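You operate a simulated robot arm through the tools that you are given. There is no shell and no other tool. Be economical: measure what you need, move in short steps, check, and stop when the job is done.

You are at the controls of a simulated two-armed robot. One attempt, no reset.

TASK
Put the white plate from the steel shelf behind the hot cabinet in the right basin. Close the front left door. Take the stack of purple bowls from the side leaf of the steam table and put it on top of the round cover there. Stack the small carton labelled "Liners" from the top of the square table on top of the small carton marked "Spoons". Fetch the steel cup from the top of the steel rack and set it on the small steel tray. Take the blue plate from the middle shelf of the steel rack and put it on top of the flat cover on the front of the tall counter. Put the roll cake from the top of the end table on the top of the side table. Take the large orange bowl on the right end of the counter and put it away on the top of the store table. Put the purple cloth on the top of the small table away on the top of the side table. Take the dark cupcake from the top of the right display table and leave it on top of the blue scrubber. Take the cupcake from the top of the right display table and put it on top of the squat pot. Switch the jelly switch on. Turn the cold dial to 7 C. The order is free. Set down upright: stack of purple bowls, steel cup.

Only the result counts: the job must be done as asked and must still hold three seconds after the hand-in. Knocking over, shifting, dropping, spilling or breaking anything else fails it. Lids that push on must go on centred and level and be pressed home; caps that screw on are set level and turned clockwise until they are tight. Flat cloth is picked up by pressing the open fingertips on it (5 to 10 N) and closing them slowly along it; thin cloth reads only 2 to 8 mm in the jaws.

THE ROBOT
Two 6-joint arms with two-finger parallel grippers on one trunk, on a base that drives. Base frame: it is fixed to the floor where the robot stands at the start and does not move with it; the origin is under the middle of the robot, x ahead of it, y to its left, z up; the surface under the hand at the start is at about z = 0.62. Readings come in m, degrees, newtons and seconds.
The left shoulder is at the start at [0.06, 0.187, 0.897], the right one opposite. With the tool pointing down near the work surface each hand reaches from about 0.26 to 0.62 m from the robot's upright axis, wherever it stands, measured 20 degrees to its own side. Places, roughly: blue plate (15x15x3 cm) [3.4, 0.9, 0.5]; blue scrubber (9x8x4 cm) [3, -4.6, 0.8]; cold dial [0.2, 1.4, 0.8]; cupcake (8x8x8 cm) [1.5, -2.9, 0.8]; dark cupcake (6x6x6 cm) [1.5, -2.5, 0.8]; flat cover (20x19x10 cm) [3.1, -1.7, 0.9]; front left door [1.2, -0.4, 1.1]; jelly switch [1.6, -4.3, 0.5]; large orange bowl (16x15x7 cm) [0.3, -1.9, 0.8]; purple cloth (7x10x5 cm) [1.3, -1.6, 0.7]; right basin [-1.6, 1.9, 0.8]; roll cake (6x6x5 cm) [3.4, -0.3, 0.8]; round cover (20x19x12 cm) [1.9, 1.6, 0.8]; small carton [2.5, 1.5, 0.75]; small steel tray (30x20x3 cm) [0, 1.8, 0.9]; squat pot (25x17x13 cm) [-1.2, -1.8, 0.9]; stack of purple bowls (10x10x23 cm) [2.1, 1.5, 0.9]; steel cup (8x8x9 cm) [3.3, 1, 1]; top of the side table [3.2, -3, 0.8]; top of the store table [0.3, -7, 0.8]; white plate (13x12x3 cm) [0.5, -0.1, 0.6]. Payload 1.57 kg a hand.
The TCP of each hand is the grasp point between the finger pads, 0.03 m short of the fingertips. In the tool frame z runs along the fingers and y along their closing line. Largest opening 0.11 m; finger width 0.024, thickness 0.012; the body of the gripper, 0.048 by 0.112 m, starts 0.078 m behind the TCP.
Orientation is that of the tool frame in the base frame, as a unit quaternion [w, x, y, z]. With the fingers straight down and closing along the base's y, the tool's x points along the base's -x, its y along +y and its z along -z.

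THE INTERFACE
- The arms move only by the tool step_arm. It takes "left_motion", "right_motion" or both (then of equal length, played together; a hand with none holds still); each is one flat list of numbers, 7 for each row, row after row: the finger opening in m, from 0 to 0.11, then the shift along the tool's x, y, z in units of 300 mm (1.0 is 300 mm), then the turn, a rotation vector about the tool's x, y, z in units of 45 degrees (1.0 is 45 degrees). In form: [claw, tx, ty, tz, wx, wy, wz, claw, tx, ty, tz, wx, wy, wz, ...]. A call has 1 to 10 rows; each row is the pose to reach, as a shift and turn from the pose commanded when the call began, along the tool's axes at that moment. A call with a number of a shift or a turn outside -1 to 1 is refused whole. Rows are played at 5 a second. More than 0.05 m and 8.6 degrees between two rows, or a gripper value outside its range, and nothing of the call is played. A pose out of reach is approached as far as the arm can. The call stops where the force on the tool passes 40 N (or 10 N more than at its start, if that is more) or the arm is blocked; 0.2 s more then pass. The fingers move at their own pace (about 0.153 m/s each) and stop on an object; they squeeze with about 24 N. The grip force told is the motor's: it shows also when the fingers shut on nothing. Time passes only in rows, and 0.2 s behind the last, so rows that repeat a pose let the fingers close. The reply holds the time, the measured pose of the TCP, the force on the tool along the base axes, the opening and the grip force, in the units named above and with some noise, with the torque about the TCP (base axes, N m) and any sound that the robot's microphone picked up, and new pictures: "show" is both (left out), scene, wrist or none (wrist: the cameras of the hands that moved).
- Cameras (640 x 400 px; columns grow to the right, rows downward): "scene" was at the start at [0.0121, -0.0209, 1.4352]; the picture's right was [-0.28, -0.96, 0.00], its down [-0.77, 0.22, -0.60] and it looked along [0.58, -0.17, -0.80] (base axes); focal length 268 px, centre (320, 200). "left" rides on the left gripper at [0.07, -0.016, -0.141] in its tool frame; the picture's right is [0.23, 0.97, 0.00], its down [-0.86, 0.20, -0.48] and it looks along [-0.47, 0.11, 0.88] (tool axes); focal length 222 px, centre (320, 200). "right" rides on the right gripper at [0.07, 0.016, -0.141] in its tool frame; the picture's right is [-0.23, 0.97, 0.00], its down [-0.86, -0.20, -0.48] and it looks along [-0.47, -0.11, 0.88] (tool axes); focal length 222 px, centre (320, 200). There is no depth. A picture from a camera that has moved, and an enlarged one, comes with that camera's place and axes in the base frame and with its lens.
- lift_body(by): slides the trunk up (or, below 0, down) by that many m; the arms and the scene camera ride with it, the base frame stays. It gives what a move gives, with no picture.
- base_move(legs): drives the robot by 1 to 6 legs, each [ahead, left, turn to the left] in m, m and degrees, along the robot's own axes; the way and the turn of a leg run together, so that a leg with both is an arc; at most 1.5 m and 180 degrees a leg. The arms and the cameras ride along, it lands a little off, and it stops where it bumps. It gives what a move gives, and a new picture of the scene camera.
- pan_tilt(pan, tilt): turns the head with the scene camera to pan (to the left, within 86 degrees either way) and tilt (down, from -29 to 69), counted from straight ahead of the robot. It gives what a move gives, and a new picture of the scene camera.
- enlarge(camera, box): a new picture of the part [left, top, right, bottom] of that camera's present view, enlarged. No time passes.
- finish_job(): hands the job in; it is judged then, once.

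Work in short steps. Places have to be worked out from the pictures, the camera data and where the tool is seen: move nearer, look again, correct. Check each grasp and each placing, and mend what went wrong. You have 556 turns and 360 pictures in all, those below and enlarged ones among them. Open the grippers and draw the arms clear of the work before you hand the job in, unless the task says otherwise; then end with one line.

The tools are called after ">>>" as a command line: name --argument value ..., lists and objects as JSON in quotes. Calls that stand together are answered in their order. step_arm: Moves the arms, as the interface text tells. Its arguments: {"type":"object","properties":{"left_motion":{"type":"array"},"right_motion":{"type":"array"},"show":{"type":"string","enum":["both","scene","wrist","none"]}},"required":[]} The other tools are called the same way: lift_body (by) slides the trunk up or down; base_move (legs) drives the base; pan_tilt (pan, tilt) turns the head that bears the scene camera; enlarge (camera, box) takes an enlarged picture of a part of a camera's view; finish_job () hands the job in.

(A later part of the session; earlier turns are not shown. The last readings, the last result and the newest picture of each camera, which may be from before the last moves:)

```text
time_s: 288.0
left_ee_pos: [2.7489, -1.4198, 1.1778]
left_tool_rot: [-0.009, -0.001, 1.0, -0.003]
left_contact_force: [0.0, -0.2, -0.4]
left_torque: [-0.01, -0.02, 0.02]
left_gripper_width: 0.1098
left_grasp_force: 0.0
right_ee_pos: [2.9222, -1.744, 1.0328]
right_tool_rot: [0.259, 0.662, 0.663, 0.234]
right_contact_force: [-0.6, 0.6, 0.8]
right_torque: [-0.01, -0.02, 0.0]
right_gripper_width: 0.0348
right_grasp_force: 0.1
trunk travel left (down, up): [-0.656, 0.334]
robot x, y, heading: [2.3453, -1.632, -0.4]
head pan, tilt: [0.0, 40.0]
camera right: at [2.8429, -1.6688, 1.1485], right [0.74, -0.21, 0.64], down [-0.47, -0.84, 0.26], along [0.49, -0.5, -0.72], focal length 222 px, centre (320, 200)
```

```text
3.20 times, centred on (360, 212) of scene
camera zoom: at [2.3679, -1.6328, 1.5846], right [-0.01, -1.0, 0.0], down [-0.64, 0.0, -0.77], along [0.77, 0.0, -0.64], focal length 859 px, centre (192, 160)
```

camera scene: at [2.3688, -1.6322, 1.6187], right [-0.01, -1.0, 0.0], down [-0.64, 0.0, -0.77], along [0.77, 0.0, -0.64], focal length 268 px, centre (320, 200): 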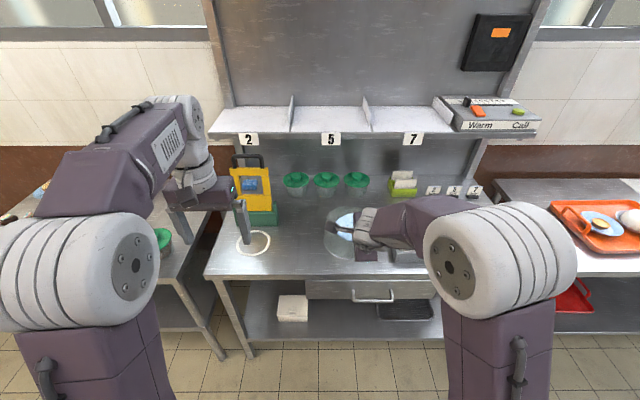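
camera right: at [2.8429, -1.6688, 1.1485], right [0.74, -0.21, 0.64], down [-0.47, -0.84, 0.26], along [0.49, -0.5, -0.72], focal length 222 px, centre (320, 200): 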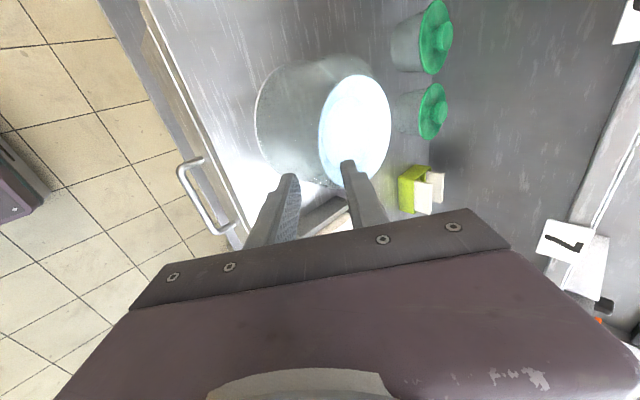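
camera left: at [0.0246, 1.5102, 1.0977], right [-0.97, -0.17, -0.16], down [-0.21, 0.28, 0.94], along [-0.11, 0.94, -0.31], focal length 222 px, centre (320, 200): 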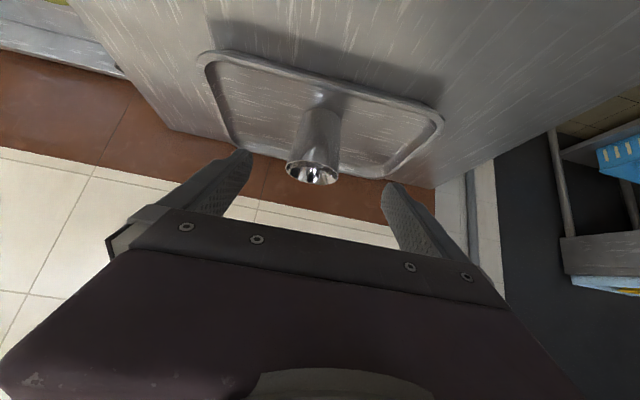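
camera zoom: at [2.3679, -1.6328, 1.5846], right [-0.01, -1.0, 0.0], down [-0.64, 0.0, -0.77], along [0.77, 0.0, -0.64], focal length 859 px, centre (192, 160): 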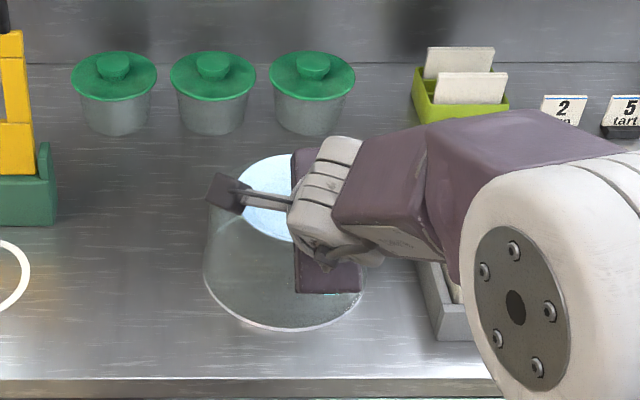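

The plate rests on the flat cover. I back away, fold the right hand down again, and get an unobstructed look.

>>> base_move --legs '[[-0.3, 0, 0]]'

>>> step_arm --right_motion '[0.08, -0.03, -0.076, -0.065, 0.152, 0, 0, 0.08, -0.066, -0.152, -0.13, 0.303, 0, 0, 0.08, -0.1, -0.228, -0.195, 0.455, 0, 0, 0.08, -0.133, -0.304, -0.26, 0.607, 0, 0, 0.08, -0.166, -0.38, -0.325, 0.758, 0, 0, 0.08, -0.2, -0.456, -0.39, 0.91, 0, 0]' --show "none"

>>> enlarge --camera "scene" --box '[270, 140, 430, 265]'

```text
time_s: 290.1
left_ee_pos: [2.4448, -1.4203, 1.1775]
left_tool_rot: [-0.009, 0.004, 1.0, -0.004]
left_contact_force: [-0.2, -0.7, 0.4]
left_torque: [0.02, 0.03, 0.0]
left_gripper_width: 0.1101
left_grasp_force: 0.0
right_ee_pos: [2.6167, -1.7447, 1.0328]
right_tool_rot: [0.258, 0.664, 0.662, 0.234]
right_contact_force: [-0.2, 0.1, 0.0]
right_torque: [-0.03, -0.01, -0.03]
right_gripper_width: 0.0352
right_grasp_force: 0.1
trunk travel left (down, up): [-0.656, 0.334]
robot x, y, heading: [2.0364, -1.6307, -0.8]
head pan, tilt: [0.0, 40.0]
camera scene: at [2.0633, -1.6303, 1.5846], right [-0.01, -1.0, 0.0], down [-0.64, 0.01, -0.77], along [0.77, -0.01, -0.64], focal length 268 px, centre (320, 200)
```

scene: 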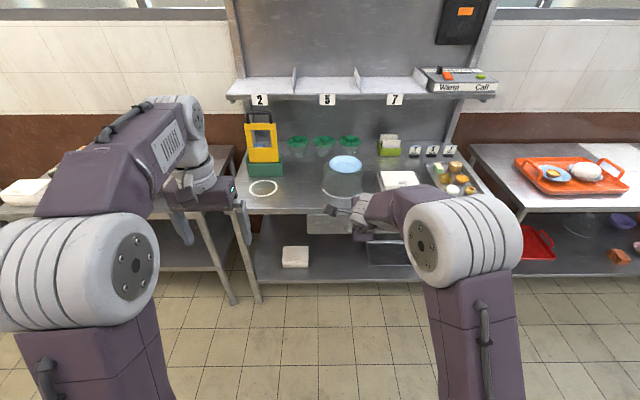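

```text
time_s: 291.5
left_ee_pos: [2.4434, -1.4204, 1.1767]
left_tool_rot: [-0.01, 0.003, 1.0, -0.003]
left_contact_force: [0.1, 0.8, 0.9]
left_torque: [0.01, 0.01, 0.02]
left_gripper_width: 0.1101
left_grasp_force: 0.1
right_ee_pos: [2.4183, -1.7956, 0.9833]
right_tool_rot: [0.089, 0.71, 0.698, -0.023]
right_contact_force: [-0.6, -1.7, -0.3]
right_torque: [0.02, 0.03, 0.0]
right_gripper_width: 0.08
right_grasp_force: 0.2
right hand out of reach, approached as far as the arm can: row 3, 4, 5, 6
trunk travel left (down, up): [-0.656, 0.334]
robot x, y, heading: [2.0355, -1.6303, -0.9]
head pan, tilt: [0.0, 40.0]
```

```text
3.20 times, centred on (350, 202) of scene
camera zoom: at [2.0626, -1.6309, 1.5847], right [-0.01, -1.0, 0.0], down [-0.64, 0.01, -0.77], along [0.77, -0.01, -0.64], focal length 859 px, centre (224, 192)
```

zoom: 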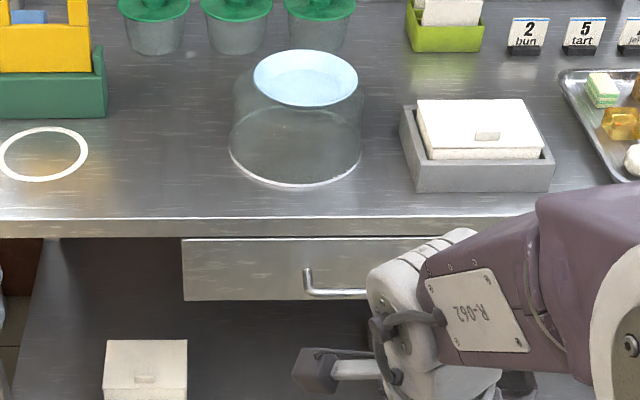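

The plate sits well on the cover. I rotate the right hand back to its normal orientation (90° about its axis).

>>> step_arm --right_motion '[0.08, -0.03, 0.03, -0.03, 0, 0, -0.167, 0.08, -0.06, 0.06, -0.06, 0, 0, -0.333, 0.08, -0.09, 0.09, -0.09, 0, 0, -0.5, 0.08, -0.12, 0.1, -0.1, 0, 0, -0.667, 0.08, -0.12, 0.1, -0.1, 0, 0, -0.833, 0.08, -0.12, 0.1, -0.1, 0, 0, -1.0]' --show "none"

>>> step_arm --right_motion '[0.08, 0, 0, 0, 0, 0, -0.167, 0.08, 0, 0, 0, 0, 0, -0.333, 0.08, 0, 0, 0, 0, 0, -0.5, 0.08, 0, 0, 0, 0, 0, -0.667, 0.08, 0, 0, 0, 0, 0, -0.833, 0.08, 0, 0, 0, 0, 0, -1.0]' --show "none"

>>> pan_tilt --pan 50 --tilt 30

```text
time_s: 292.9
left_ee_pos: [2.4435, -1.4215, 1.1774]
left_tool_rot: [-0.01, 0.003, 1.0, -0.003]
left_contact_force: [-0.4, -0.2, 0.0]
left_torque: [0.01, -0.02, -0.04]
left_gripper_width: 0.11
left_grasp_force: 0.1
right_ee_pos: [2.4411, -1.8263, 1.0103]
right_tool_rot: [0.085, 0.388, 0.916, -0.065]
right_contact_force: [0.0, -0.8, 0.2]
right_torque: [0.02, 0.03, -0.03]
right_gripper_width: 0.0799
right_grasp_force: 0.0
right hand out of reach, approached as far as the arm can: row 2, 3, 4, 5, 6
trunk travel left (down, up): [-0.656, 0.334]
robot x, y, heading: [2.0355, -1.6263, -0.5]
head pan, tilt: [0.0, 40.0]
```

```text
time_s: 294.3
left_ee_pos: [2.4446, -1.4195, 1.1764]
left_tool_rot: [-0.009, 0.003, 1.0, -0.003]
left_contact_force: [-0.5, 0.2, -0.2]
left_torque: [0.04, 0.0, 0.0]
left_gripper_width: 0.11
left_grasp_force: 0.0
right_ee_pos: [2.4388, -1.8243, 1.0023]
right_tool_rot: [0.052, 0.008, 0.995, -0.089]
right_contact_force: [0.0, 0.1, -1.1]
right_torque: [-0.01, 0.01, -0.01]
right_gripper_width: 0.0803
right_grasp_force: 0.1
right hand out of reach, approached as far as the arm can: row 1, 2, 3, 4, 5, 6
trunk travel left (down, up): [-0.656, 0.334]
robot x, y, heading: [2.0373, -1.6302, -0.7]
head pan, tilt: [0.0, 40.0]
```

```text
time_s: 295.4
left_ee_pos: [2.4444, -1.4197, 1.177]
left_tool_rot: [-0.01, 0.003, 1.0, -0.002]
left_contact_force: [0.0, 0.5, 0.9]
left_torque: [0.02, -0.01, 0.02]
left_gripper_width: 0.1098
left_grasp_force: 0.1
right_ee_pos: [2.4383, -1.8242, 1.004]
right_tool_rot: [0.051, 0.009, 0.995, -0.089]
right_contact_force: [-0.2, -0.4, -0.5]
right_torque: [-0.01, 0.03, -0.02]
right_gripper_width: 0.0798
right_grasp_force: 0.0
trunk travel left (down, up): [-0.656, 0.334]
robot x, y, heading: [2.0378, -1.6268, -1.0]
head pan, tilt: [50.0, 30.0]
camera scene: at [2.0367, -1.5608, 1.6], right [0.76, -0.65, 0.0], down [-0.33, -0.38, -0.87], along [0.57, 0.66, -0.5], focal length 268 px, centre (320, 200)
```

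scene: 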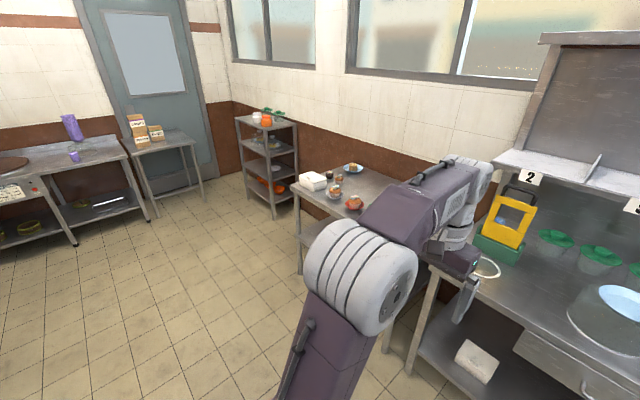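

The right hand won't come fully vertical; I look at its configuration.

>>> pan_tilt --pan -15 --tilt 50

```text
time_s: 296.8
left_ee_pos: [2.443, -1.4207, 1.1773]
left_tool_rot: [-0.009, 0.004, 1.0, -0.004]
left_contact_force: [0.7, 0.3, -0.6]
left_torque: [0.0, 0.01, 0.03]
left_gripper_width: 0.11
left_grasp_force: 0.0
right_ee_pos: [2.4382, -1.8245, 1.0044]
right_tool_rot: [0.052, 0.009, 0.995, -0.09]
right_contact_force: [0.4, 1.0, 0.3]
right_torque: [0.01, 0.01, -0.01]
right_gripper_width: 0.08
right_grasp_force: 0.0
trunk travel left (down, up): [-0.656, 0.334]
robot x, y, heading: [2.0359, -1.6307, -1.1]
head pan, tilt: [-15.0, 50.0]
camera scene: at [2.0518, -1.65, 1.5705], right [-0.27, -0.96, 0.0], down [-0.74, 0.21, -0.64], along [0.62, -0.17, -0.77], focal length 268 px, centre (320, 200)
```

scene: 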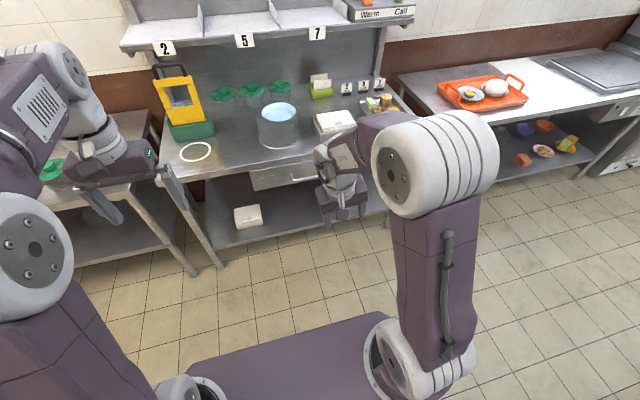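

I try correcting the tilt while moving the hand lower and further out, where the wrist may have room.

>>> step_arm --right_motion '[0.08, -0.06, -0.05, 0.15, -0.07, 0.04, 0, 0.08, -0.13, -0.1, 0.3, -0.15, 0.09, 0, 0.08, -0.2, -0.15, 0.45, -0.227, 0.134, 0, 0.08, -0.2, -0.15, 0.45, -0.227, 0.134, 0]' --show "none"

```text
refused: row 1 steps farther than a row can; nothing moved
```

>>> step_arm --right_motion '[0.08, -0.05, -0.04, 0.11, -0.05, 0.03, 0, 0.08, -0.1, -0.08, 0.22, -0.1, 0.06, 0, 0.08, -0.15, -0.11, 0.34, -0.16, 0.1, 0, 0.08, -0.2, -0.15, 0.45, -0.227, 0.134, 0, 0.08, -0.2, -0.15, 0.45, -0.227, 0.134, 0]' --show "none"

```text
time_s: 298.0
left_ee_pos: [2.4427, -1.4197, 1.1756]
left_tool_rot: [-0.009, 0.003, 1.0, -0.003]
left_contact_force: [-1.0, -0.2, 0.3]
left_torque: [-0.01, 0.01, 0.01]
left_gripper_width: 0.1098
left_grasp_force: 0.1
right_ee_pos: [2.4572, -1.894, 0.8813]
right_tool_rot: [0.024, 0.004, 0.998, -0.064]
right_contact_force: [-0.1, 0.2, -0.1]
right_torque: [-0.02, -0.01, 0.01]
right_gripper_width: 0.08
right_grasp_force: 0.2
right hand out of reach, approached as far as the arm can: row 1, 2, 3, 4, 5
trunk travel left (down, up): [-0.656, 0.334]
robot x, y, heading: [2.0352, -1.6312, -0.9]
head pan, tilt: [-15.0, 50.0]
```

Improving. I extend it further forward with the remaining correction.

>>> step_arm --right_motion '[0.08, -0.12, 0.04, 0.03, -0.05, 0.02, 0, 0.08, -0.24, 0.08, 0.06, -0.11, 0.04, 0, 0.08, -0.36, 0.12, 0.1, -0.163, 0.06, 0, 0.08, -0.4, 0.15, 0.13, -0.163, 0.06, 0]' --show "none"

```text
time_s: 299.0
left_ee_pos: [2.4432, -1.4209, 1.176]
left_tool_rot: [-0.01, 0.004, 1.0, -0.003]
left_contact_force: [0.3, -0.5, 0.1]
left_torque: [0.0, 0.02, -0.02]
left_gripper_width: 0.1098
left_grasp_force: 0.0
right_ee_pos: [2.5222, -1.8918, 0.8124]
right_tool_rot: [0.026, -0.006, 0.997, -0.068]
right_contact_force: [0.0, -0.7, -0.4]
right_torque: [-0.04, -0.02, 0.03]
right_gripper_width: 0.0799
right_grasp_force: 0.0
right hand out of reach, approached as far as the arm can: row 1, 2, 3, 4
trunk travel left (down, up): [-0.656, 0.334]
robot x, y, heading: [2.035, -1.6281, -0.7]
head pan, tilt: [-15.0, 50.0]
```

The joints seem wound to a limit. I unwind by pitching the hand forward about its own y-axis with the arm extended, then return.

>>> step_arm --right_motion '[0.08, -0.08, 0, -0.05, 0, -0.167, 0, 0.08, -0.16, 0, -0.1, 0, -0.333, 0, 0.08, -0.24, 0, -0.15, 0, -0.5, 0, 0.08, -0.32, 0, -0.2, 0, -0.667, 0, 0.08, -0.4, 0, -0.25, 0, -0.833, 0, 0.08, -0.45, 0, -0.3, 0, -1.0, 0]' --show "scene"

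```text
time_s: 300.4
left_ee_pos: [2.4453, -1.421, 1.1769]
left_tool_rot: [-0.009, 0.003, 1.0, -0.004]
left_contact_force: [0.0, -0.8, 0.0]
left_torque: [-0.01, -0.01, 0.05]
left_gripper_width: 0.1099
left_grasp_force: 0.1
right_ee_pos: [2.6494, -1.8753, 0.9083]
right_tool_rot: [0.405, -0.031, 0.912, -0.061]
right_contact_force: [-0.5, 1.4, -0.5]
right_torque: [-0.04, -0.01, 0.01]
right_gripper_width: 0.0798
right_grasp_force: 0.0
right hand out of reach, approached as far as the arm can: row 4, 5
trunk travel left (down, up): [-0.656, 0.334]
robot x, y, heading: [2.0347, -1.6268, -0.7]
head pan, tilt: [-15.0, 50.0]
camera scene: at [2.052, -1.65, 1.5705], right [-0.27, -0.96, 0.0], down [-0.74, 0.21, -0.64], along [0.62, -0.17, -0.77], focal length 268 px, centre (320, 200)
```

scene: 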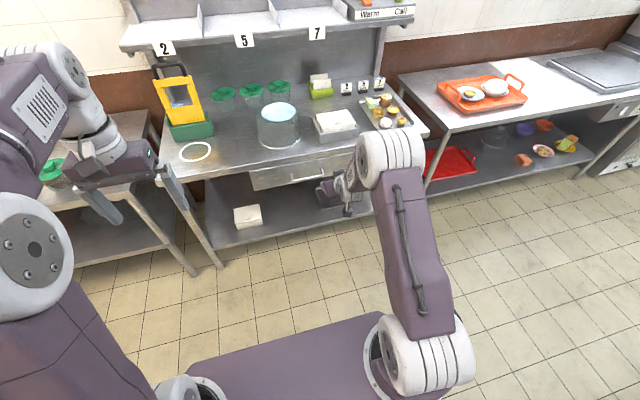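

That pose was reached. I correct its small roll, then bring it back to vertical.

>>> step_arm --right_motion '[0.08, 0, 0.03, 0, -0.055, 0, 0.07, 0.08, 0, 0.06, 0, -0.109, 0, 0.135]' --show "none"

>>> step_arm --right_motion '[0.08, 0.1, 0, -0.08, 0, 0.143, 0, 0.08, 0.2, 0, -0.16, 0, 0.286, 0, 0.08, 0.3, 0, -0.23, 0, 0.429, 0, 0.08, 0.4, 0, -0.3, 0, 0.571, 0, 0.08, 0.5, 0, -0.36, 0, 0.714, 0, 0.08, 0.55, 0, -0.42, 0, 0.857, 0, 0.08, 0.6, 0, -0.45, 0, 1.0, 0]' --show "none"

```text
time_s: 301.0
left_ee_pos: [2.4439, -1.4205, 1.176]
left_tool_rot: [-0.01, 0.004, 1.0, -0.002]
left_contact_force: [-0.1, 0.7, 0.1]
left_torque: [0.02, 0.01, 0.01]
left_gripper_width: 0.11
left_grasp_force: 0.1
right_ee_pos: [2.6489, -1.8577, 0.9076]
right_tool_rot: [0.407, -0.001, 0.914, 0.0]
right_contact_force: [0.4, 0.5, 0.2]
right_torque: [0.02, 0.01, -0.02]
right_gripper_width: 0.0796
right_grasp_force: 0.0
trunk travel left (down, up): [-0.656, 0.334]
robot x, y, heading: [2.036, -1.6302, -1.1]
head pan, tilt: [-15.0, 50.0]
```

```text
time_s: 302.6
left_ee_pos: [2.4447, -1.4219, 1.1772]
left_tool_rot: [-0.009, 0.004, 1.0, -0.002]
left_contact_force: [1.1, -0.6, 0.8]
left_torque: [0.0, -0.04, 0.03]
left_gripper_width: 0.1099
left_grasp_force: 0.0
right_ee_pos: [2.4279, -1.8614, 0.8599]
right_tool_rot: [0.064, -0.002, 0.998, 0.015]
right_contact_force: [-0.2, 0.1, 0.4]
right_torque: [0.05, -0.02, 0.04]
right_gripper_width: 0.08
right_grasp_force: 0.0
right hand out of reach, approached as far as the arm can: row 5, 6, 7
trunk travel left (down, up): [-0.656, 0.334]
robot x, y, heading: [2.0378, -1.6313, -0.7]
head pan, tilt: [-15.0, 50.0]
```

Nearly vertical; I finish the correction slightly further out.

>>> step_arm --right_motion '[0.08, -0.08, 0, -0.05, -0.03, 0.08, 0, 0.08, -0.16, 0, -0.1, -0.038, 0.163, 0]' --show "none"

```text
time_s: 303.2
left_ee_pos: [2.4437, -1.4203, 1.1762]
left_tool_rot: [-0.009, 0.004, 1.0, -0.002]
left_contact_force: [0.4, -0.2, -0.9]
left_torque: [-0.05, -0.03, 0.0]
left_gripper_width: 0.1101
left_grasp_force: 0.0
right_ee_pos: [2.4506, -1.8561, 0.8688]
right_tool_rot: [0.019, -0.004, 0.998, 0.058]
right_contact_force: [0.5, -0.5, 0.5]
right_torque: [-0.01, 0.0, -0.03]
right_gripper_width: 0.0799
right_grasp_force: 0.2
right hand out of reach, approached as far as the arm can: row 1, 2
trunk travel left (down, up): [-0.656, 0.334]
robot x, y, heading: [2.0395, -1.628, -0.5]
head pan, tilt: [-15.0, 50.0]
```

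I'll do a proper unwinding in open space on the way to the roll cake. I strafe to (2.2, -0.3), clear of tables.

>>> base_move --legs '[[0.1, 0.9, 0], [0, 0.43, 0.7]]'

>>> lift_body --by -0.3

>>> step_arm --right_motion '[0.08, -0.09, 0.02, -0.05, 0, -0.167, 0, 0.08, -0.18, 0.04, -0.1, 0, -0.333, 0, 0.08, -0.27, 0.06, -0.15, 0, -0.5, 0, 0.08, -0.36, 0.08, -0.2, 0, -0.667, 0, 0.08, -0.45, 0.1, -0.25, 0, -0.833, 0, 0.08, -0.54, 0.12, -0.3, 0, -1.0, 0]' --show "none"

>>> step_arm --right_motion '[0.08, -0.1, 0, 0.12, 0, -0.167, 0, 0.08, -0.2, 0, 0.24, 0, -0.333, 0, 0.08, -0.28, 0, 0.32, 0, -0.5, 0, 0.08, -0.32, 0, 0.38, 0, -0.667, 0, 0.08, -0.34, 0, 0.4, 0, -0.833, 0, 0.08, -0.35, 0, 0.4, 0, -1.0, 0]' --show "scene"

```text
time_s: 310.2
left_ee_pos: [2.5504, -0.0717, 1.1766]
left_tool_rot: [-0.01, -0.005, 1.0, -0.003]
left_contact_force: [-0.1, -0.6, 0.3]
left_torque: [-0.02, 0.01, -0.02]
left_gripper_width: 0.1102
left_grasp_force: 0.0
right_ee_pos: [2.5644, -0.5075, 0.8698]
right_tool_rot: [0.019, -0.013, 0.998, 0.058]
right_contact_force: [-0.1, 0.4, -0.4]
right_torque: [0.0, 0.02, -0.04]
right_gripper_width: 0.0798
right_grasp_force: 0.1
trunk travel left (down, up): [-0.656, 0.334]
robot x, y, heading: [2.1474, -0.2862, 0.3]
head pan, tilt: [-15.0, 50.0]
camera scene: at [2.1624, -0.3081, 1.5705], right [-0.25, -0.97, 0.0], down [-0.74, 0.19, -0.64], along [0.62, -0.16, -0.77], focal length 268 px, centre (320, 200)
```

scene: 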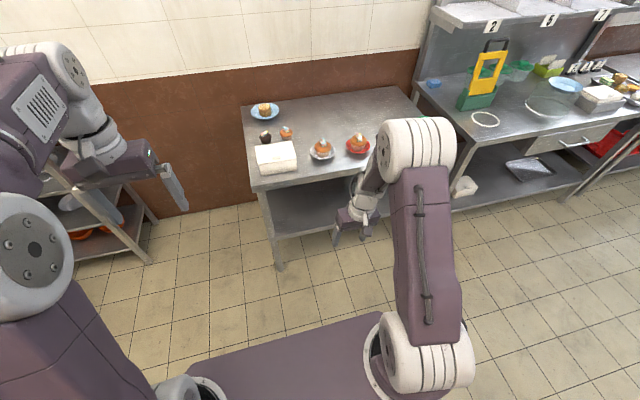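

```text
time_s: 313.2
left_ee_pos: [2.5516, -0.0716, 0.878]
left_tool_rot: [-0.01, -0.005, 1.0, -0.003]
left_contact_force: [-0.8, -0.3, -0.7]
left_torque: [-0.02, 0.01, -0.02]
left_gripper_width: 0.1102
left_grasp_force: 0.1
right_ee_pos: [2.5634, -0.5076, 0.5703]
right_tool_rot: [0.019, -0.012, 0.998, 0.058]
right_contact_force: [0.4, -0.6, -0.5]
right_torque: [0.0, 0.0, -0.01]
right_gripper_width: 0.0799
right_grasp_force: 0.1
trunk travel left (down, up): [-0.356, 0.634]
robot x, y, heading: [2.1491, -0.2845, 0.3]
head pan, tilt: [-15.0, 50.0]
```

```text
time_s: 314.6
left_ee_pos: [2.5519, -0.0721, 0.877]
left_tool_rot: [-0.008, -0.005, 1.0, -0.004]
left_contact_force: [-0.7, 0.6, 0.5]
left_torque: [-0.03, -0.02, 0.0]
left_gripper_width: 0.1099
left_grasp_force: 0.1
right_ee_pos: [2.7218, -0.4757, 0.6712]
right_tool_rot: [0.401, 0.012, 0.914, 0.058]
right_contact_force: [0.0, -0.9, 0.1]
right_torque: [-0.02, 0.01, 0.0]
right_gripper_width: 0.0801
right_grasp_force: 0.1
trunk travel left (down, up): [-0.356, 0.634]
robot x, y, heading: [2.1445, -0.2844, 0.2]
head pan, tilt: [-15.0, 50.0]
```

```text
time_s: 316.1
left_ee_pos: [2.5512, -0.0717, 0.8769]
left_tool_rot: [-0.01, -0.005, 1.0, -0.004]
left_contact_force: [0.1, 0.5, 0.5]
left_torque: [0.02, 0.0, 0.01]
left_gripper_width: 0.1103
left_grasp_force: 0.1
right_ee_pos: [2.918, -0.473, 0.6682]
right_tool_rot: [0.719, 0.032, 0.693, 0.05]
right_contact_force: [0.6, -1.3, 0.9]
right_torque: [-0.03, 0.01, 0.0]
right_gripper_width: 0.0799
right_grasp_force: 0.0
right hand out of reach, approached as far as the arm can: row 5, 6
trunk travel left (down, up): [-0.356, 0.634]
robot x, y, heading: [2.1451, -0.2843, 0.4]
head pan, tilt: [-15.0, 50.0]
camera scene: at [2.1632, -0.308, 1.2705], right [-0.25, -0.97, 0.0], down [-0.74, 0.19, -0.64], along [0.62, -0.16, -0.77], focal length 268 px, centre (320, 200)
```

scene: 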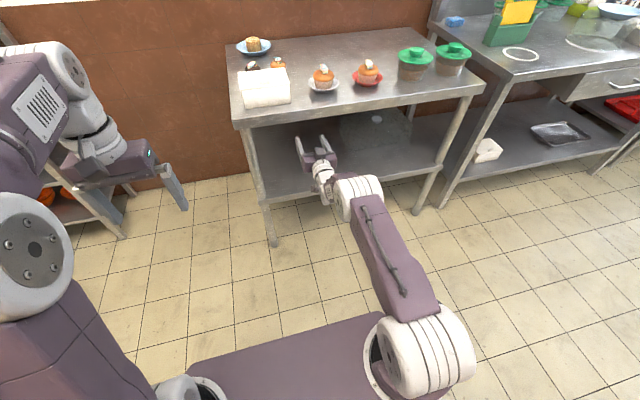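

The cake is at (3.44, -0.34) near the north edge of the end table. I first bring the right hand back to vertical from the horizontal pose to see if it is unwound.

>>> step_arm --right_motion '[0.08, -0.05, -0.02, -0.12, 0, 0.167, 0, 0.08, -0.1, -0.04, -0.24, 0, 0.333, 0, 0.08, -0.12, -0.06, -0.36, 0, 0.5, 0, 0.08, -0.14, -0.08, -0.48, 0, 0.667, 0, 0.08, -0.15, -0.1, -0.6, 0, 0.833, 0, 0.08, -0.15, -0.1, -0.7, 0, 1.0, 0]' --show "none"

>>> step_arm --right_motion '[0.08, 0.08, -0.02, -0.06, 0, 0.167, 0, 0.08, 0.16, -0.03, -0.12, 0, 0.333, 0, 0.08, 0.24, -0.05, -0.18, 0, 0.5, 0, 0.08, 0.3, -0.06, -0.24, 0, 0.667, 0, 0.08, 0.35, -0.08, -0.28, 0, 0.833, 0, 0.08, 0.38, -0.1, -0.3, 0, 0.97, 0]' --show "none"

```text
time_s: 317.4
left_ee_pos: [2.5494, -0.0711, 0.8764]
left_tool_rot: [-0.009, -0.006, 1.0, -0.005]
left_contact_force: [-0.4, 0.3, -1.0]
left_torque: [0.0, 0.0, -0.02]
left_gripper_width: 0.1099
left_grasp_force: 0.0
right_ee_pos: [2.7047, -0.5157, 0.705]
right_tool_rot: [0.4, 0.011, 0.915, 0.058]
right_contact_force: [0.0, 0.6, -0.3]
right_torque: [-0.01, 0.02, 0.0]
right_gripper_width: 0.0799
right_grasp_force: 0.0
trunk travel left (down, up): [-0.356, 0.634]
robot x, y, heading: [2.1477, -0.2907, 0.3]
head pan, tilt: [-15.0, 50.0]
```

```text
time_s: 318.9
left_ee_pos: [2.55, -0.0723, 0.8773]
left_tool_rot: [-0.01, -0.006, 1.0, -0.002]
left_contact_force: [1.4, 0.8, 0.4]
left_torque: [-0.01, -0.04, 0.02]
left_gripper_width: 0.1101
left_grasp_force: 0.1
right_ee_pos: [2.5537, -0.5412, 0.6602]
right_tool_rot: [0.044, -0.011, 0.996, 0.077]
right_contact_force: [-0.7, -0.5, 0.0]
right_torque: [0.0, 0.0, -0.04]
right_gripper_width: 0.0799
right_grasp_force: 0.0
right hand out of reach, approached as far as the arm can: row 6
trunk travel left (down, up): [-0.356, 0.634]
robot x, y, heading: [2.1462, -0.2885, 0.3]
head pan, tilt: [-15.0, 50.0]
```

I correct the residual tilt in place.

>>> step_arm --right_motion '[0.08, 0, 0.03, 0, 0.097, 0.05, 0, 0.08, 0, 0.06, 0, 0.194, 0.113, 0, 0.08, 0, 0.06, 0, 0.194, 0.113, 0]' --show "none"

```text
time_s: 319.6
left_ee_pos: [2.5507, -0.0716, 0.8775]
left_tool_rot: [-0.01, -0.005, 1.0, -0.002]
left_contact_force: [-0.1, 0.7, 0.4]
left_torque: [0.0, -0.01, 0.02]
left_gripper_width: 0.1101
left_grasp_force: 0.0
right_ee_pos: [2.554, -0.5417, 0.6606]
right_tool_rot: [0.044, -0.011, 0.996, 0.077]
right_contact_force: [0.2, -0.3, -0.1]
right_torque: [-0.01, 0.05, -0.01]
right_gripper_width: 0.0798
right_grasp_force: 0.1
right hand out of reach, approached as far as the arm can: row 1, 2, 3
trunk travel left (down, up): [-0.356, 0.634]
robot x, y, heading: [2.1483, -0.2877, 0.2]
head pan, tilt: [-15.0, 50.0]
```

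I test whether vertical is attainable further out and lower.

>>> step_arm --right_motion '[0.08, -0.1, 0.02, 0.12, 0.05, 0.03, 0, 0.08, -0.2, 0.04, 0.24, 0.1, 0.06, 0, 0.08, -0.3, 0.06, 0.36, 0.15, 0.09, 0, 0.08, -0.36, 0.06, 0.45, 0.194, 0.113, 0]' --show "none"

```text
time_s: 320.6
left_ee_pos: [2.5512, -0.0713, 0.8768]
left_tool_rot: [-0.009, -0.006, 1.0, -0.004]
left_contact_force: [-0.5, 0.3, 0.5]
left_torque: [-0.03, -0.01, 0.02]
left_gripper_width: 0.1101
left_grasp_force: 0.0
right_ee_pos: [2.6654, -0.4905, 0.5313]
right_tool_rot: [0.118, -0.02, 0.99, 0.069]
right_contact_force: [0.9, 0.8, 0.2]
right_torque: [-0.02, 0.02, -0.03]
right_gripper_width: 0.0801
right_grasp_force: 0.2
right hand out of reach, approached as far as the arm can: row 1, 2, 3, 4
trunk travel left (down, up): [-0.356, 0.634]
robot x, y, heading: [2.1482, -0.2886, 0.2]
head pan, tilt: [-15.0, 50.0]
```

I try to free the joints by swinging the right hand out to the side and up, then back.

>>> step_arm --right_motion '[0.08, 0.07, -0.09, -0.09, 0.02, 0.04, 0, 0.08, 0.14, -0.18, -0.18, 0.04, 0.07, 0, 0.08, 0.21, -0.27, -0.27, 0.06, 0.1, 0, 0.08, 0.28, -0.36, -0.36, 0.08, 0.14, 0, 0.08, 0.35, -0.45, -0.45, 0.1, 0.17, 0, 0.08, 0.42, -0.54, -0.54, 0.12, 0.2, 0, 0.08, 0.49, -0.63, -0.63, 0.14, 0.24, 0, 0.08, 0.56, -0.72, -0.72, 0.16, 0.27, 0, 0.08, 0.62, -0.8, -0.8, 0.17, 0.3, 0]' --show "scene"

```text
time_s: 322.6
left_ee_pos: [2.5488, -0.0719, 0.8767]
left_tool_rot: [-0.009, -0.005, 1.0, -0.003]
left_contact_force: [-1.5, -0.3, 1.2]
left_torque: [0.0, -0.01, 0.01]
left_gripper_width: 0.1099
left_grasp_force: 0.1
right_ee_pos: [2.4474, -0.7115, 0.6723]
right_tool_rot: [0.093, -0.015, 0.995, 0.011]
right_contact_force: [0.1, -0.8, 0.9]
right_torque: [0.01, -0.03, 0.0]
right_gripper_width: 0.0799
right_grasp_force: 0.0
right hand out of reach, approached as far as the arm can: row 1, 2, 3, 4, 5, 6, 7, 8, 9
trunk travel left (down, up): [-0.356, 0.634]
robot x, y, heading: [2.1449, -0.2859, 0.0]
head pan, tilt: [-15.0, 50.0]
camera scene: at [2.1603, -0.3085, 1.2705], right [-0.25, -0.97, 0.0], down [-0.74, 0.19, -0.64], along [0.62, -0.16, -0.77], focal length 268 px, centre (320, 200)
```

scene: 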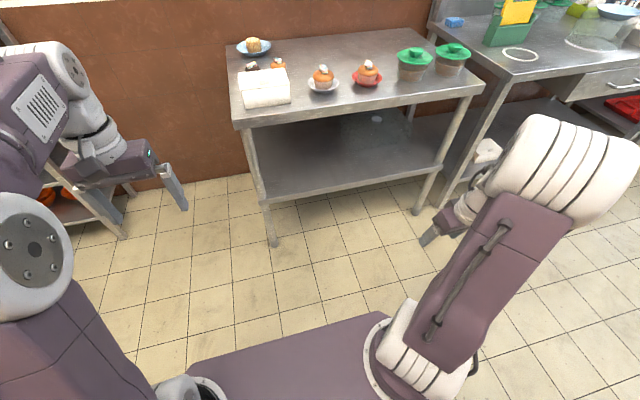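

The right wrist is in an unfavourable branch; I'll use the left hand for precise work and keep the right tucked. I tuck it and raise the trunk to work height.

>>> step_arm --right_motion '[0.05, -0.07, 0.13, 0, 0, 0, 0, 0.05, -0.14, 0.26, 0, 0, 0, 0, 0.05, -0.21, 0.39, 0, 0, 0, 0, 0.05, -0.25, 0.5, 0, 0, 0, 0]' --show "none"

>>> lift_body --by 0.3

>>> base_move --legs '[[0.2, 0.48, 0], [0, 0, -45], [0, 0, -45]]'

```text
time_s: 323.6
left_ee_pos: [2.5505, -0.0718, 0.8772]
left_tool_rot: [-0.01, -0.006, 1.0, -0.003]
left_contact_force: [0.3, 0.4, -0.2]
left_torque: [-0.01, -0.01, -0.01]
left_gripper_width: 0.1099
left_grasp_force: 0.1
right_ee_pos: [2.509, -0.5618, 0.6724]
right_tool_rot: [0.103, -0.015, 0.994, 0.023]
right_contact_force: [-1.0, -0.7, 0.4]
right_torque: [-0.02, 0.01, -0.01]
right_gripper_width: 0.0498
right_grasp_force: 0.1
right hand out of reach, approached as far as the arm can: row 2, 3, 4
trunk travel left (down, up): [-0.356, 0.634]
robot x, y, heading: [2.1457, -0.2873, 0.2]
head pan, tilt: [-15.0, 50.0]
```

```text
time_s: 326.6
left_ee_pos: [2.5513, -0.0724, 1.1772]
left_tool_rot: [-0.009, -0.005, 1.0, -0.002]
left_contact_force: [0.8, 1.0, 0.0]
left_torque: [-0.01, 0.01, -0.01]
left_gripper_width: 0.1098
left_grasp_force: 0.1
right_ee_pos: [2.5096, -0.5636, 0.9749]
right_tool_rot: [0.102, -0.015, 0.994, 0.023]
right_contact_force: [0.1, 0.4, 1.3]
right_torque: [0.01, -0.02, 0.02]
right_gripper_width: 0.05
right_grasp_force: 0.0
trunk travel left (down, up): [-0.656, 0.334]
robot x, y, heading: [2.1477, -0.2866, 0.1]
head pan, tilt: [-15.0, 50.0]
```

```text
time_s: 333.9
left_ee_pos: [2.5469, -0.2218, 1.1772]
left_tool_rot: [-0.009, 0.721, 0.693, 0.005]
left_contact_force: [1.2, 0.8, 0.5]
left_torque: [-0.02, 0.0, -0.01]
left_gripper_width: 0.11
left_grasp_force: 0.0
right_ee_pos: [2.0562, -0.1546, 0.9748]
right_tool_rot: [0.088, 0.711, 0.696, -0.06]
right_contact_force: [-0.3, 0.4, 0.5]
right_torque: [-0.01, -0.01, 0.01]
right_gripper_width: 0.0502
right_grasp_force: 0.1
trunk travel left (down, up): [-0.656, 0.334]
robot x, y, heading: [2.3556, 0.1927, -92.6]
head pan, tilt: [-15.0, 50.0]
camera scene: at [2.3315, 0.1784, 1.5705], right [-0.95, 0.3, 0.0], down [0.23, 0.73, -0.64], along [-0.19, -0.61, -0.77], focal length 268 px, centre (320, 200)
```

scene: 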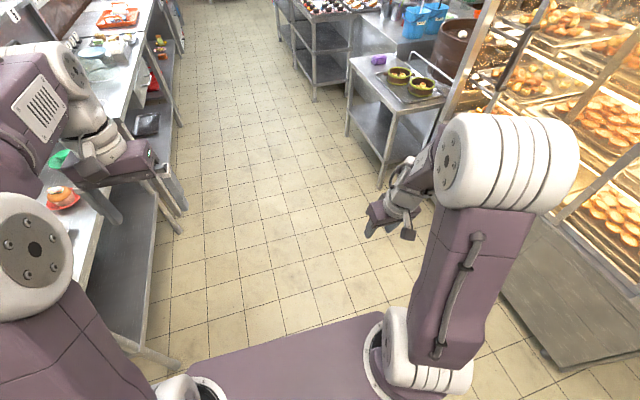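

I strafe left into the gap beside the end table and look at the cake.

>>> base_move --legs '[[0.03, 0.55, 2.6]]'

>>> pan_tilt --pan 35 --tilt 50

```text
time_s: 337.2
left_ee_pos: [3.1442, -0.2472, 1.1771]
left_tool_rot: [-0.009, 0.699, 0.715, 0.005]
left_contact_force: [-0.2, 0.0, 0.4]
left_torque: [0.0, 0.0, 0.03]
left_gripper_width: 0.1101
left_grasp_force: 0.1
right_ee_pos: [2.6516, -0.2112, 0.9742]
right_tool_rot: [0.09, 0.688, 0.718, -0.056]
right_contact_force: [-0.1, -0.7, 0.1]
right_torque: [0.0, 0.0, -0.02]
right_gripper_width: 0.05
right_grasp_force: 0.0
trunk travel left (down, up): [-0.656, 0.334]
robot x, y, heading: [2.9204, 0.1535, -88.8]
head pan, tilt: [-15.0, 50.0]
camera scene: at [2.9044, 0.1392, 1.5705], right [-0.97, 0.24, 0.0], down [0.19, 0.74, -0.64], along [-0.16, -0.62, -0.77], focal length 268 px, centre (320, 200)
```

scene: 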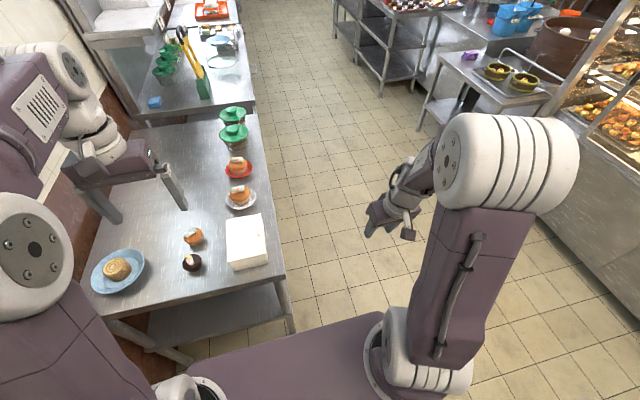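

```text
time_s: 338.3
left_ee_pos: [3.1443, -0.2459, 1.175]
left_tool_rot: [-0.01, 0.699, 0.715, 0.004]
left_contact_force: [-0.5, 0.2, 0.4]
left_torque: [0.02, 0.02, 0.05]
left_gripper_width: 0.1103
left_grasp_force: 0.1
right_ee_pos: [2.6519, -0.2104, 0.9745]
right_tool_rot: [0.089, 0.688, 0.718, -0.056]
right_contact_force: [0.2, -0.4, -0.3]
right_torque: [-0.02, -0.02, 0.0]
right_gripper_width: 0.0502
right_grasp_force: 0.0
trunk travel left (down, up): [-0.656, 0.334]
robot x, y, heading: [2.9223, 0.1543, -89.2]
head pan, tilt: [35.0, 50.0]
camera scene: at [2.9687, 0.1514, 1.5705], right [-0.81, -0.59, 0.0], down [-0.45, 0.62, -0.64], along [0.38, -0.52, -0.77], focal length 268 px, centre (320, 200)
```

scene: 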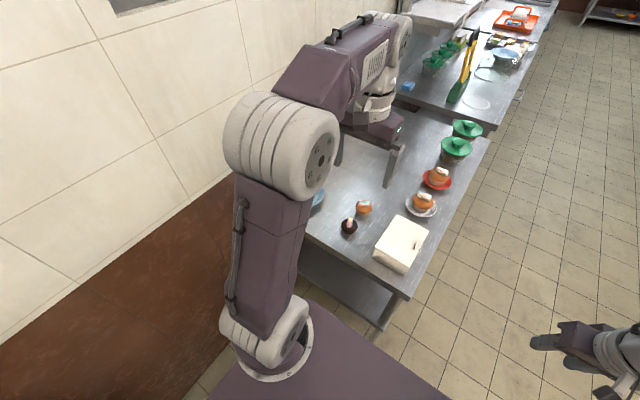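

The cake is at about (3.42, -0.36). I move the left hand above it.

>>> step_arm --left_motion '[0.09, -0.057, 0.13, 0.07, 0, 0, 0, 0.09, -0.114, 0.26, 0.14, 0, 0, 0, 0.09, -0.17, 0.39, 0.21, 0, 0, 0, 0.09, -0.228, 0.52, 0.28, 0, 0, 0, 0.09, -0.285, 0.65, 0.35, 0, 0, 0, 0.09, -0.342, 0.78, 0.42, 0, 0, 0, 0.09, -0.398, 0.912, 0.5, 0, 0, 0]' --show "wrist"

```text
time_s: 339.9
left_ee_pos: [3.4026, -0.3328, 1.0177]
left_tool_rot: [-0.009, 0.7, 0.714, 0.003]
left_contact_force: [-0.5, 0.4, -0.2]
left_torque: [-0.02, -0.02, -0.02]
left_gripper_width: 0.09
left_grasp_force: 0.1
left hand out of reach, approached as far as the arm can: row 6, 7
right_ee_pos: [2.6515, -0.2095, 0.975]
right_tool_rot: [0.09, 0.688, 0.718, -0.055]
right_contact_force: [0.5, -0.4, 0.1]
right_torque: [0.03, 0.01, -0.01]
right_gripper_width: 0.05
right_grasp_force: 0.1
trunk travel left (down, up): [-0.656, 0.334]
robot x, y, heading: [2.9265, 0.1532, -89.1]
head pan, tilt: [35.0, 50.0]
camera left: at [3.3857, -0.265, 1.1618], right [0.97, 0.25, 0.0], down [0.22, -0.86, 0.46], along [0.11, -0.45, -0.89], focal length 222 px, centre (320, 200)
```

left: 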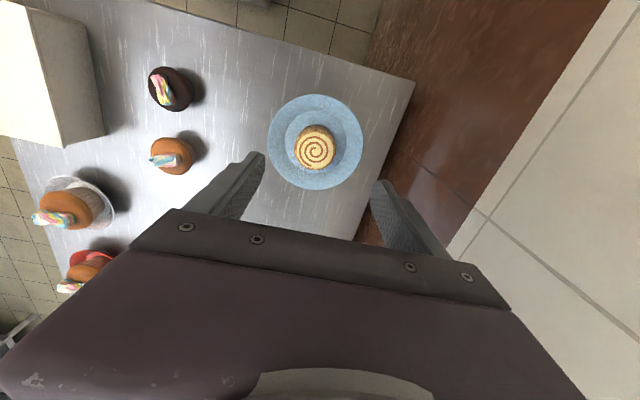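

The cake centre is (3.398, -0.35). I align and descend around it, stopping above the plate floor.

>>> step_arm --left_motion '[0.09, -0.02, -0.005, 0.13, 0, 0, 0, 0.09, -0.045, -0.013, 0.27, 0, 0, 0, 0.09, -0.053, -0.013, 0.4, 0, 0, 0, 0.09, -0.053, -0.013, 0.53, 0, 0, 0]' --show "wrist"

```text
time_s: 340.9
left_ee_pos: [3.3991, -0.3476, 0.8595]
left_tool_rot: [-0.01, 0.699, 0.715, 0.004]
left_contact_force: [0.4, -0.3, -0.8]
left_torque: [-0.01, -0.02, 0.03]
left_gripper_width: 0.0897
left_grasp_force: 0.0
right_ee_pos: [2.652, -0.2116, 0.9726]
right_tool_rot: [0.089, 0.689, 0.717, -0.056]
right_contact_force: [0.3, 0.4, 0.5]
right_torque: [0.0, 0.02, -0.02]
right_gripper_width: 0.0502
right_grasp_force: 0.0
trunk travel left (down, up): [-0.656, 0.334]
robot x, y, heading: [2.9232, 0.1553, -89.0]
head pan, tilt: [35.0, 50.0]
camera left: at [3.382, -0.281, 1.0036], right [0.97, 0.25, 0.0], down [0.22, -0.86, 0.46], along [0.11, -0.45, -0.89], focal length 222 px, centre (320, 200)
```

left: 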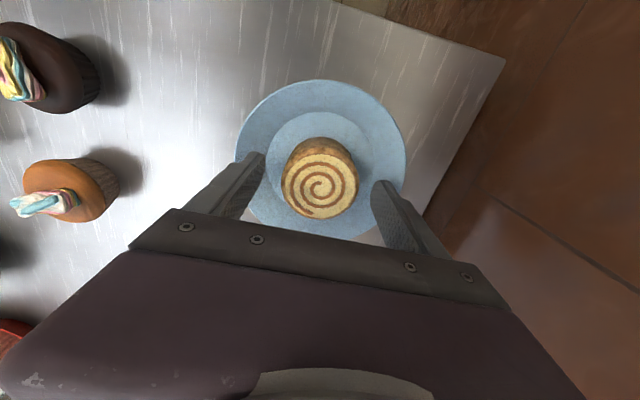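

I go 3 cm lower and close on the cake gently.

>>> step_arm --left_motion '[0.085, 0, 0, 0.06, 0, 0, 0, 0.085, 0, 0, 0.11, 0, 0, 0, 0.06, 0, 0, 0.11, 0, 0, 0, 0.045, 0, 0, 0.11, 0, 0, 0, 0.045, 0, 0, 0.11, 0, 0, 0]' --show "none"

```text
time_s: 341.5
left_ee_pos: [3.3998, -0.3488, 0.8433]
left_tool_rot: [0.0, 0.699, 0.715, 0.002]
left_contact_force: [-3.6, 8.0, 24.7]
left_torque: [0.14, -0.67, 0.24]
left_gripper_width: 0.0814
left_grasp_force: 0.1
right_ee_pos: [2.6513, -0.2086, 0.9751]
right_tool_rot: [0.091, 0.688, 0.718, -0.056]
right_contact_force: [0.3, -0.5, 1.3]
right_torque: [0.03, 0.05, -0.01]
right_gripper_width: 0.05
right_grasp_force: 0.2
trunk travel left (down, up): [-0.656, 0.334]
robot x, y, heading: [2.9218, 0.1557, -89.2]
head pan, tilt: [35.0, 50.0]
stopped in row 2 (left hand): the force on the tool passed its limit at 49 N (the readings are from after the stop); the commanded pose is now the measured one
```

The fingers touched the plate's slope. I lift 6 mm, narrow the opening and close there.

>>> step_arm --left_motion '[0.085, 0, 0, -0.02, 0, 0, 0, 0.07, 0, 0, -0.02, 0, 0, 0, 0.07, 0, 0, 0.0, 0, 0, 0, 0.045, 0, 0, 0.0, 0, 0, 0, 0.045, 0, 0, 0.0, 0, 0, 0]' --show "wrist"

```text
time_s: 342.7
left_ee_pos: [3.4011, -0.3498, 0.839]
left_tool_rot: [-0.004, 0.699, 0.715, 0.003]
left_contact_force: [-0.5, 0.8, 1.9]
left_torque: [0.03, 0.0, -0.02]
left_gripper_width: 0.0587
left_grasp_force: 23.8
right_ee_pos: [2.6518, -0.2111, 0.9741]
right_tool_rot: [0.089, 0.689, 0.718, -0.056]
right_contact_force: [-0.1, 1.0, 0.6]
right_torque: [0.0, 0.0, 0.01]
right_gripper_width: 0.0501
right_grasp_force: 0.0
trunk travel left (down, up): [-0.656, 0.334]
robot x, y, heading: [2.9213, 0.1513, -89.1]
head pan, tilt: [35.0, 50.0]
camera left: at [3.3831, -0.2813, 0.9823], right [0.97, 0.25, 0.0], down [0.22, -0.85, 0.47], along [0.12, -0.46, -0.88], focal length 222 px, centre (320, 200)
```

left: 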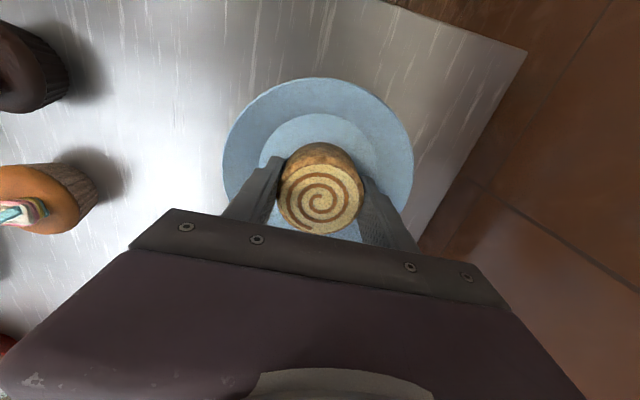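

Cake gripped (59 mm). I lift straight up.

>>> step_arm --left_motion '[0.045, 0, 0, -0.06, 0, 0, 0, 0.045, 0, 0, -0.15, 0, 0, 0, 0.045, 0, 0, -0.3, 0, 0, 0, 0.045, 0.05, 0, -0.45, 0, 0, 0, 0.045, 0.1, -0.05, -0.6, 0, 0, 0, 0.045, 0.15, -0.15, -0.7, 0, 0, 0]' --show "wrist"

```text
time_s: 344.1
left_ee_pos: [3.3507, -0.3082, 1.0492]
left_tool_rot: [-0.002, 0.7, 0.715, 0.004]
left_contact_force: [-1.1, 0.7, -0.3]
left_torque: [0.0, -0.05, 0.0]
left_gripper_width: 0.0585
left_grasp_force: 23.8
right_ee_pos: [2.6485, -0.2109, 0.974]
right_tool_rot: [0.09, 0.688, 0.718, -0.055]
right_contact_force: [0.0, 0.6, -0.3]
right_torque: [-0.03, -0.06, 0.03]
right_gripper_width: 0.0499
right_grasp_force: 0.0
trunk travel left (down, up): [-0.656, 0.334]
robot x, y, heading: [2.9282, 0.1559, -89.1]
head pan, tilt: [35.0, 50.0]
camera left: at [3.3329, -0.2399, 1.1921], right [0.97, 0.25, 0.0], down [0.22, -0.85, 0.47], along [0.12, -0.46, -0.88], focal length 222 px, centre (320, 200)
```

left: 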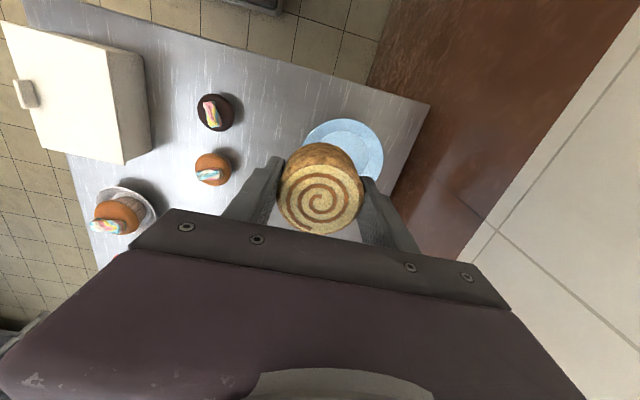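

I strafe out of the gap and drive down the aisle to the side table near (3.2, -3.0).

>>> base_move --legs '[[0, -0.72, 0], [1.2, 0, 0], [1.2, 0, 0], [0.6, 0, 0]]'

>>> pan_tilt --pan 60 --tilt 35

```text
time_s: 362.4
left_ee_pos: [2.7526, -3.2907, 1.0481]
left_tool_rot: [-0.003, 0.686, 0.727, 0.003]
left_contact_force: [0.8, -0.5, -0.6]
left_torque: [-0.01, -0.01, -0.03]
left_gripper_width: 0.0588
left_grasp_force: 24.2
right_ee_pos: [2.0485, -3.2166, 0.9729]
right_tool_rot: [0.091, 0.676, 0.729, -0.054]
right_contact_force: [-0.7, 0.1, -0.3]
right_torque: [-0.01, 0.04, -0.02]
right_gripper_width: 0.05
right_grasp_force: 0.1
trunk travel left (down, up): [-0.656, 0.334]
robot x, y, heading: [2.3086, -2.8415, -87.1]
head pan, tilt: [35.0, 50.0]
camera scene: at [2.3524, -2.8432, 1.5705], right [-0.79, -0.61, 0.0], down [-0.47, 0.6, -0.64], along [0.4, -0.51, -0.77], focal length 268 px, centre (320, 200)
```

scene: 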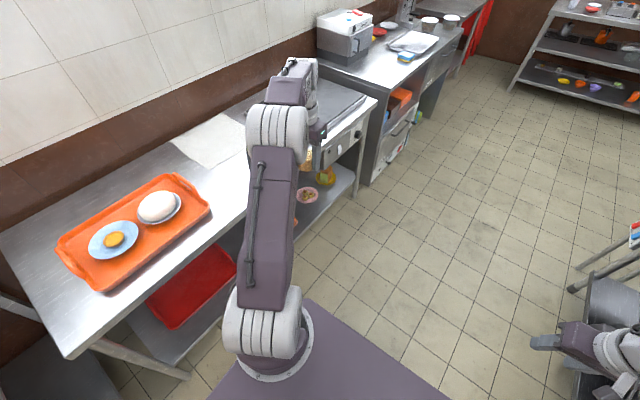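

```text
time_s: 363.3
left_ee_pos: [2.7535, -3.2903, 1.0482]
left_tool_rot: [-0.003, 0.687, 0.727, 0.003]
left_contact_force: [-0.1, -0.5, 0.2]
left_torque: [-0.01, 0.0, -0.01]
left_gripper_width: 0.0586
left_grasp_force: 23.8
right_ee_pos: [2.0487, -3.2159, 0.973]
right_tool_rot: [0.091, 0.675, 0.73, -0.055]
right_contact_force: [-0.6, 0.9, -0.1]
right_torque: [-0.02, 0.02, 0.03]
right_gripper_width: 0.0501
right_grasp_force: 0.0
trunk travel left (down, up): [-0.656, 0.334]
robot x, y, heading: [2.3071, -2.8424, -87.2]
head pan, tilt: [60.0, 35.0]
camera scene: at [2.3834, -2.8226, 1.5922], right [-0.46, -0.89, 0.0], down [-0.51, 0.26, -0.82], along [0.73, -0.37, -0.57], focal length 268 px, centre (320, 200)
```

scene: 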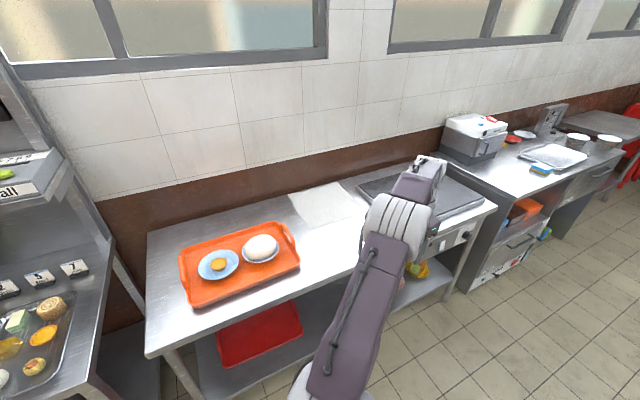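

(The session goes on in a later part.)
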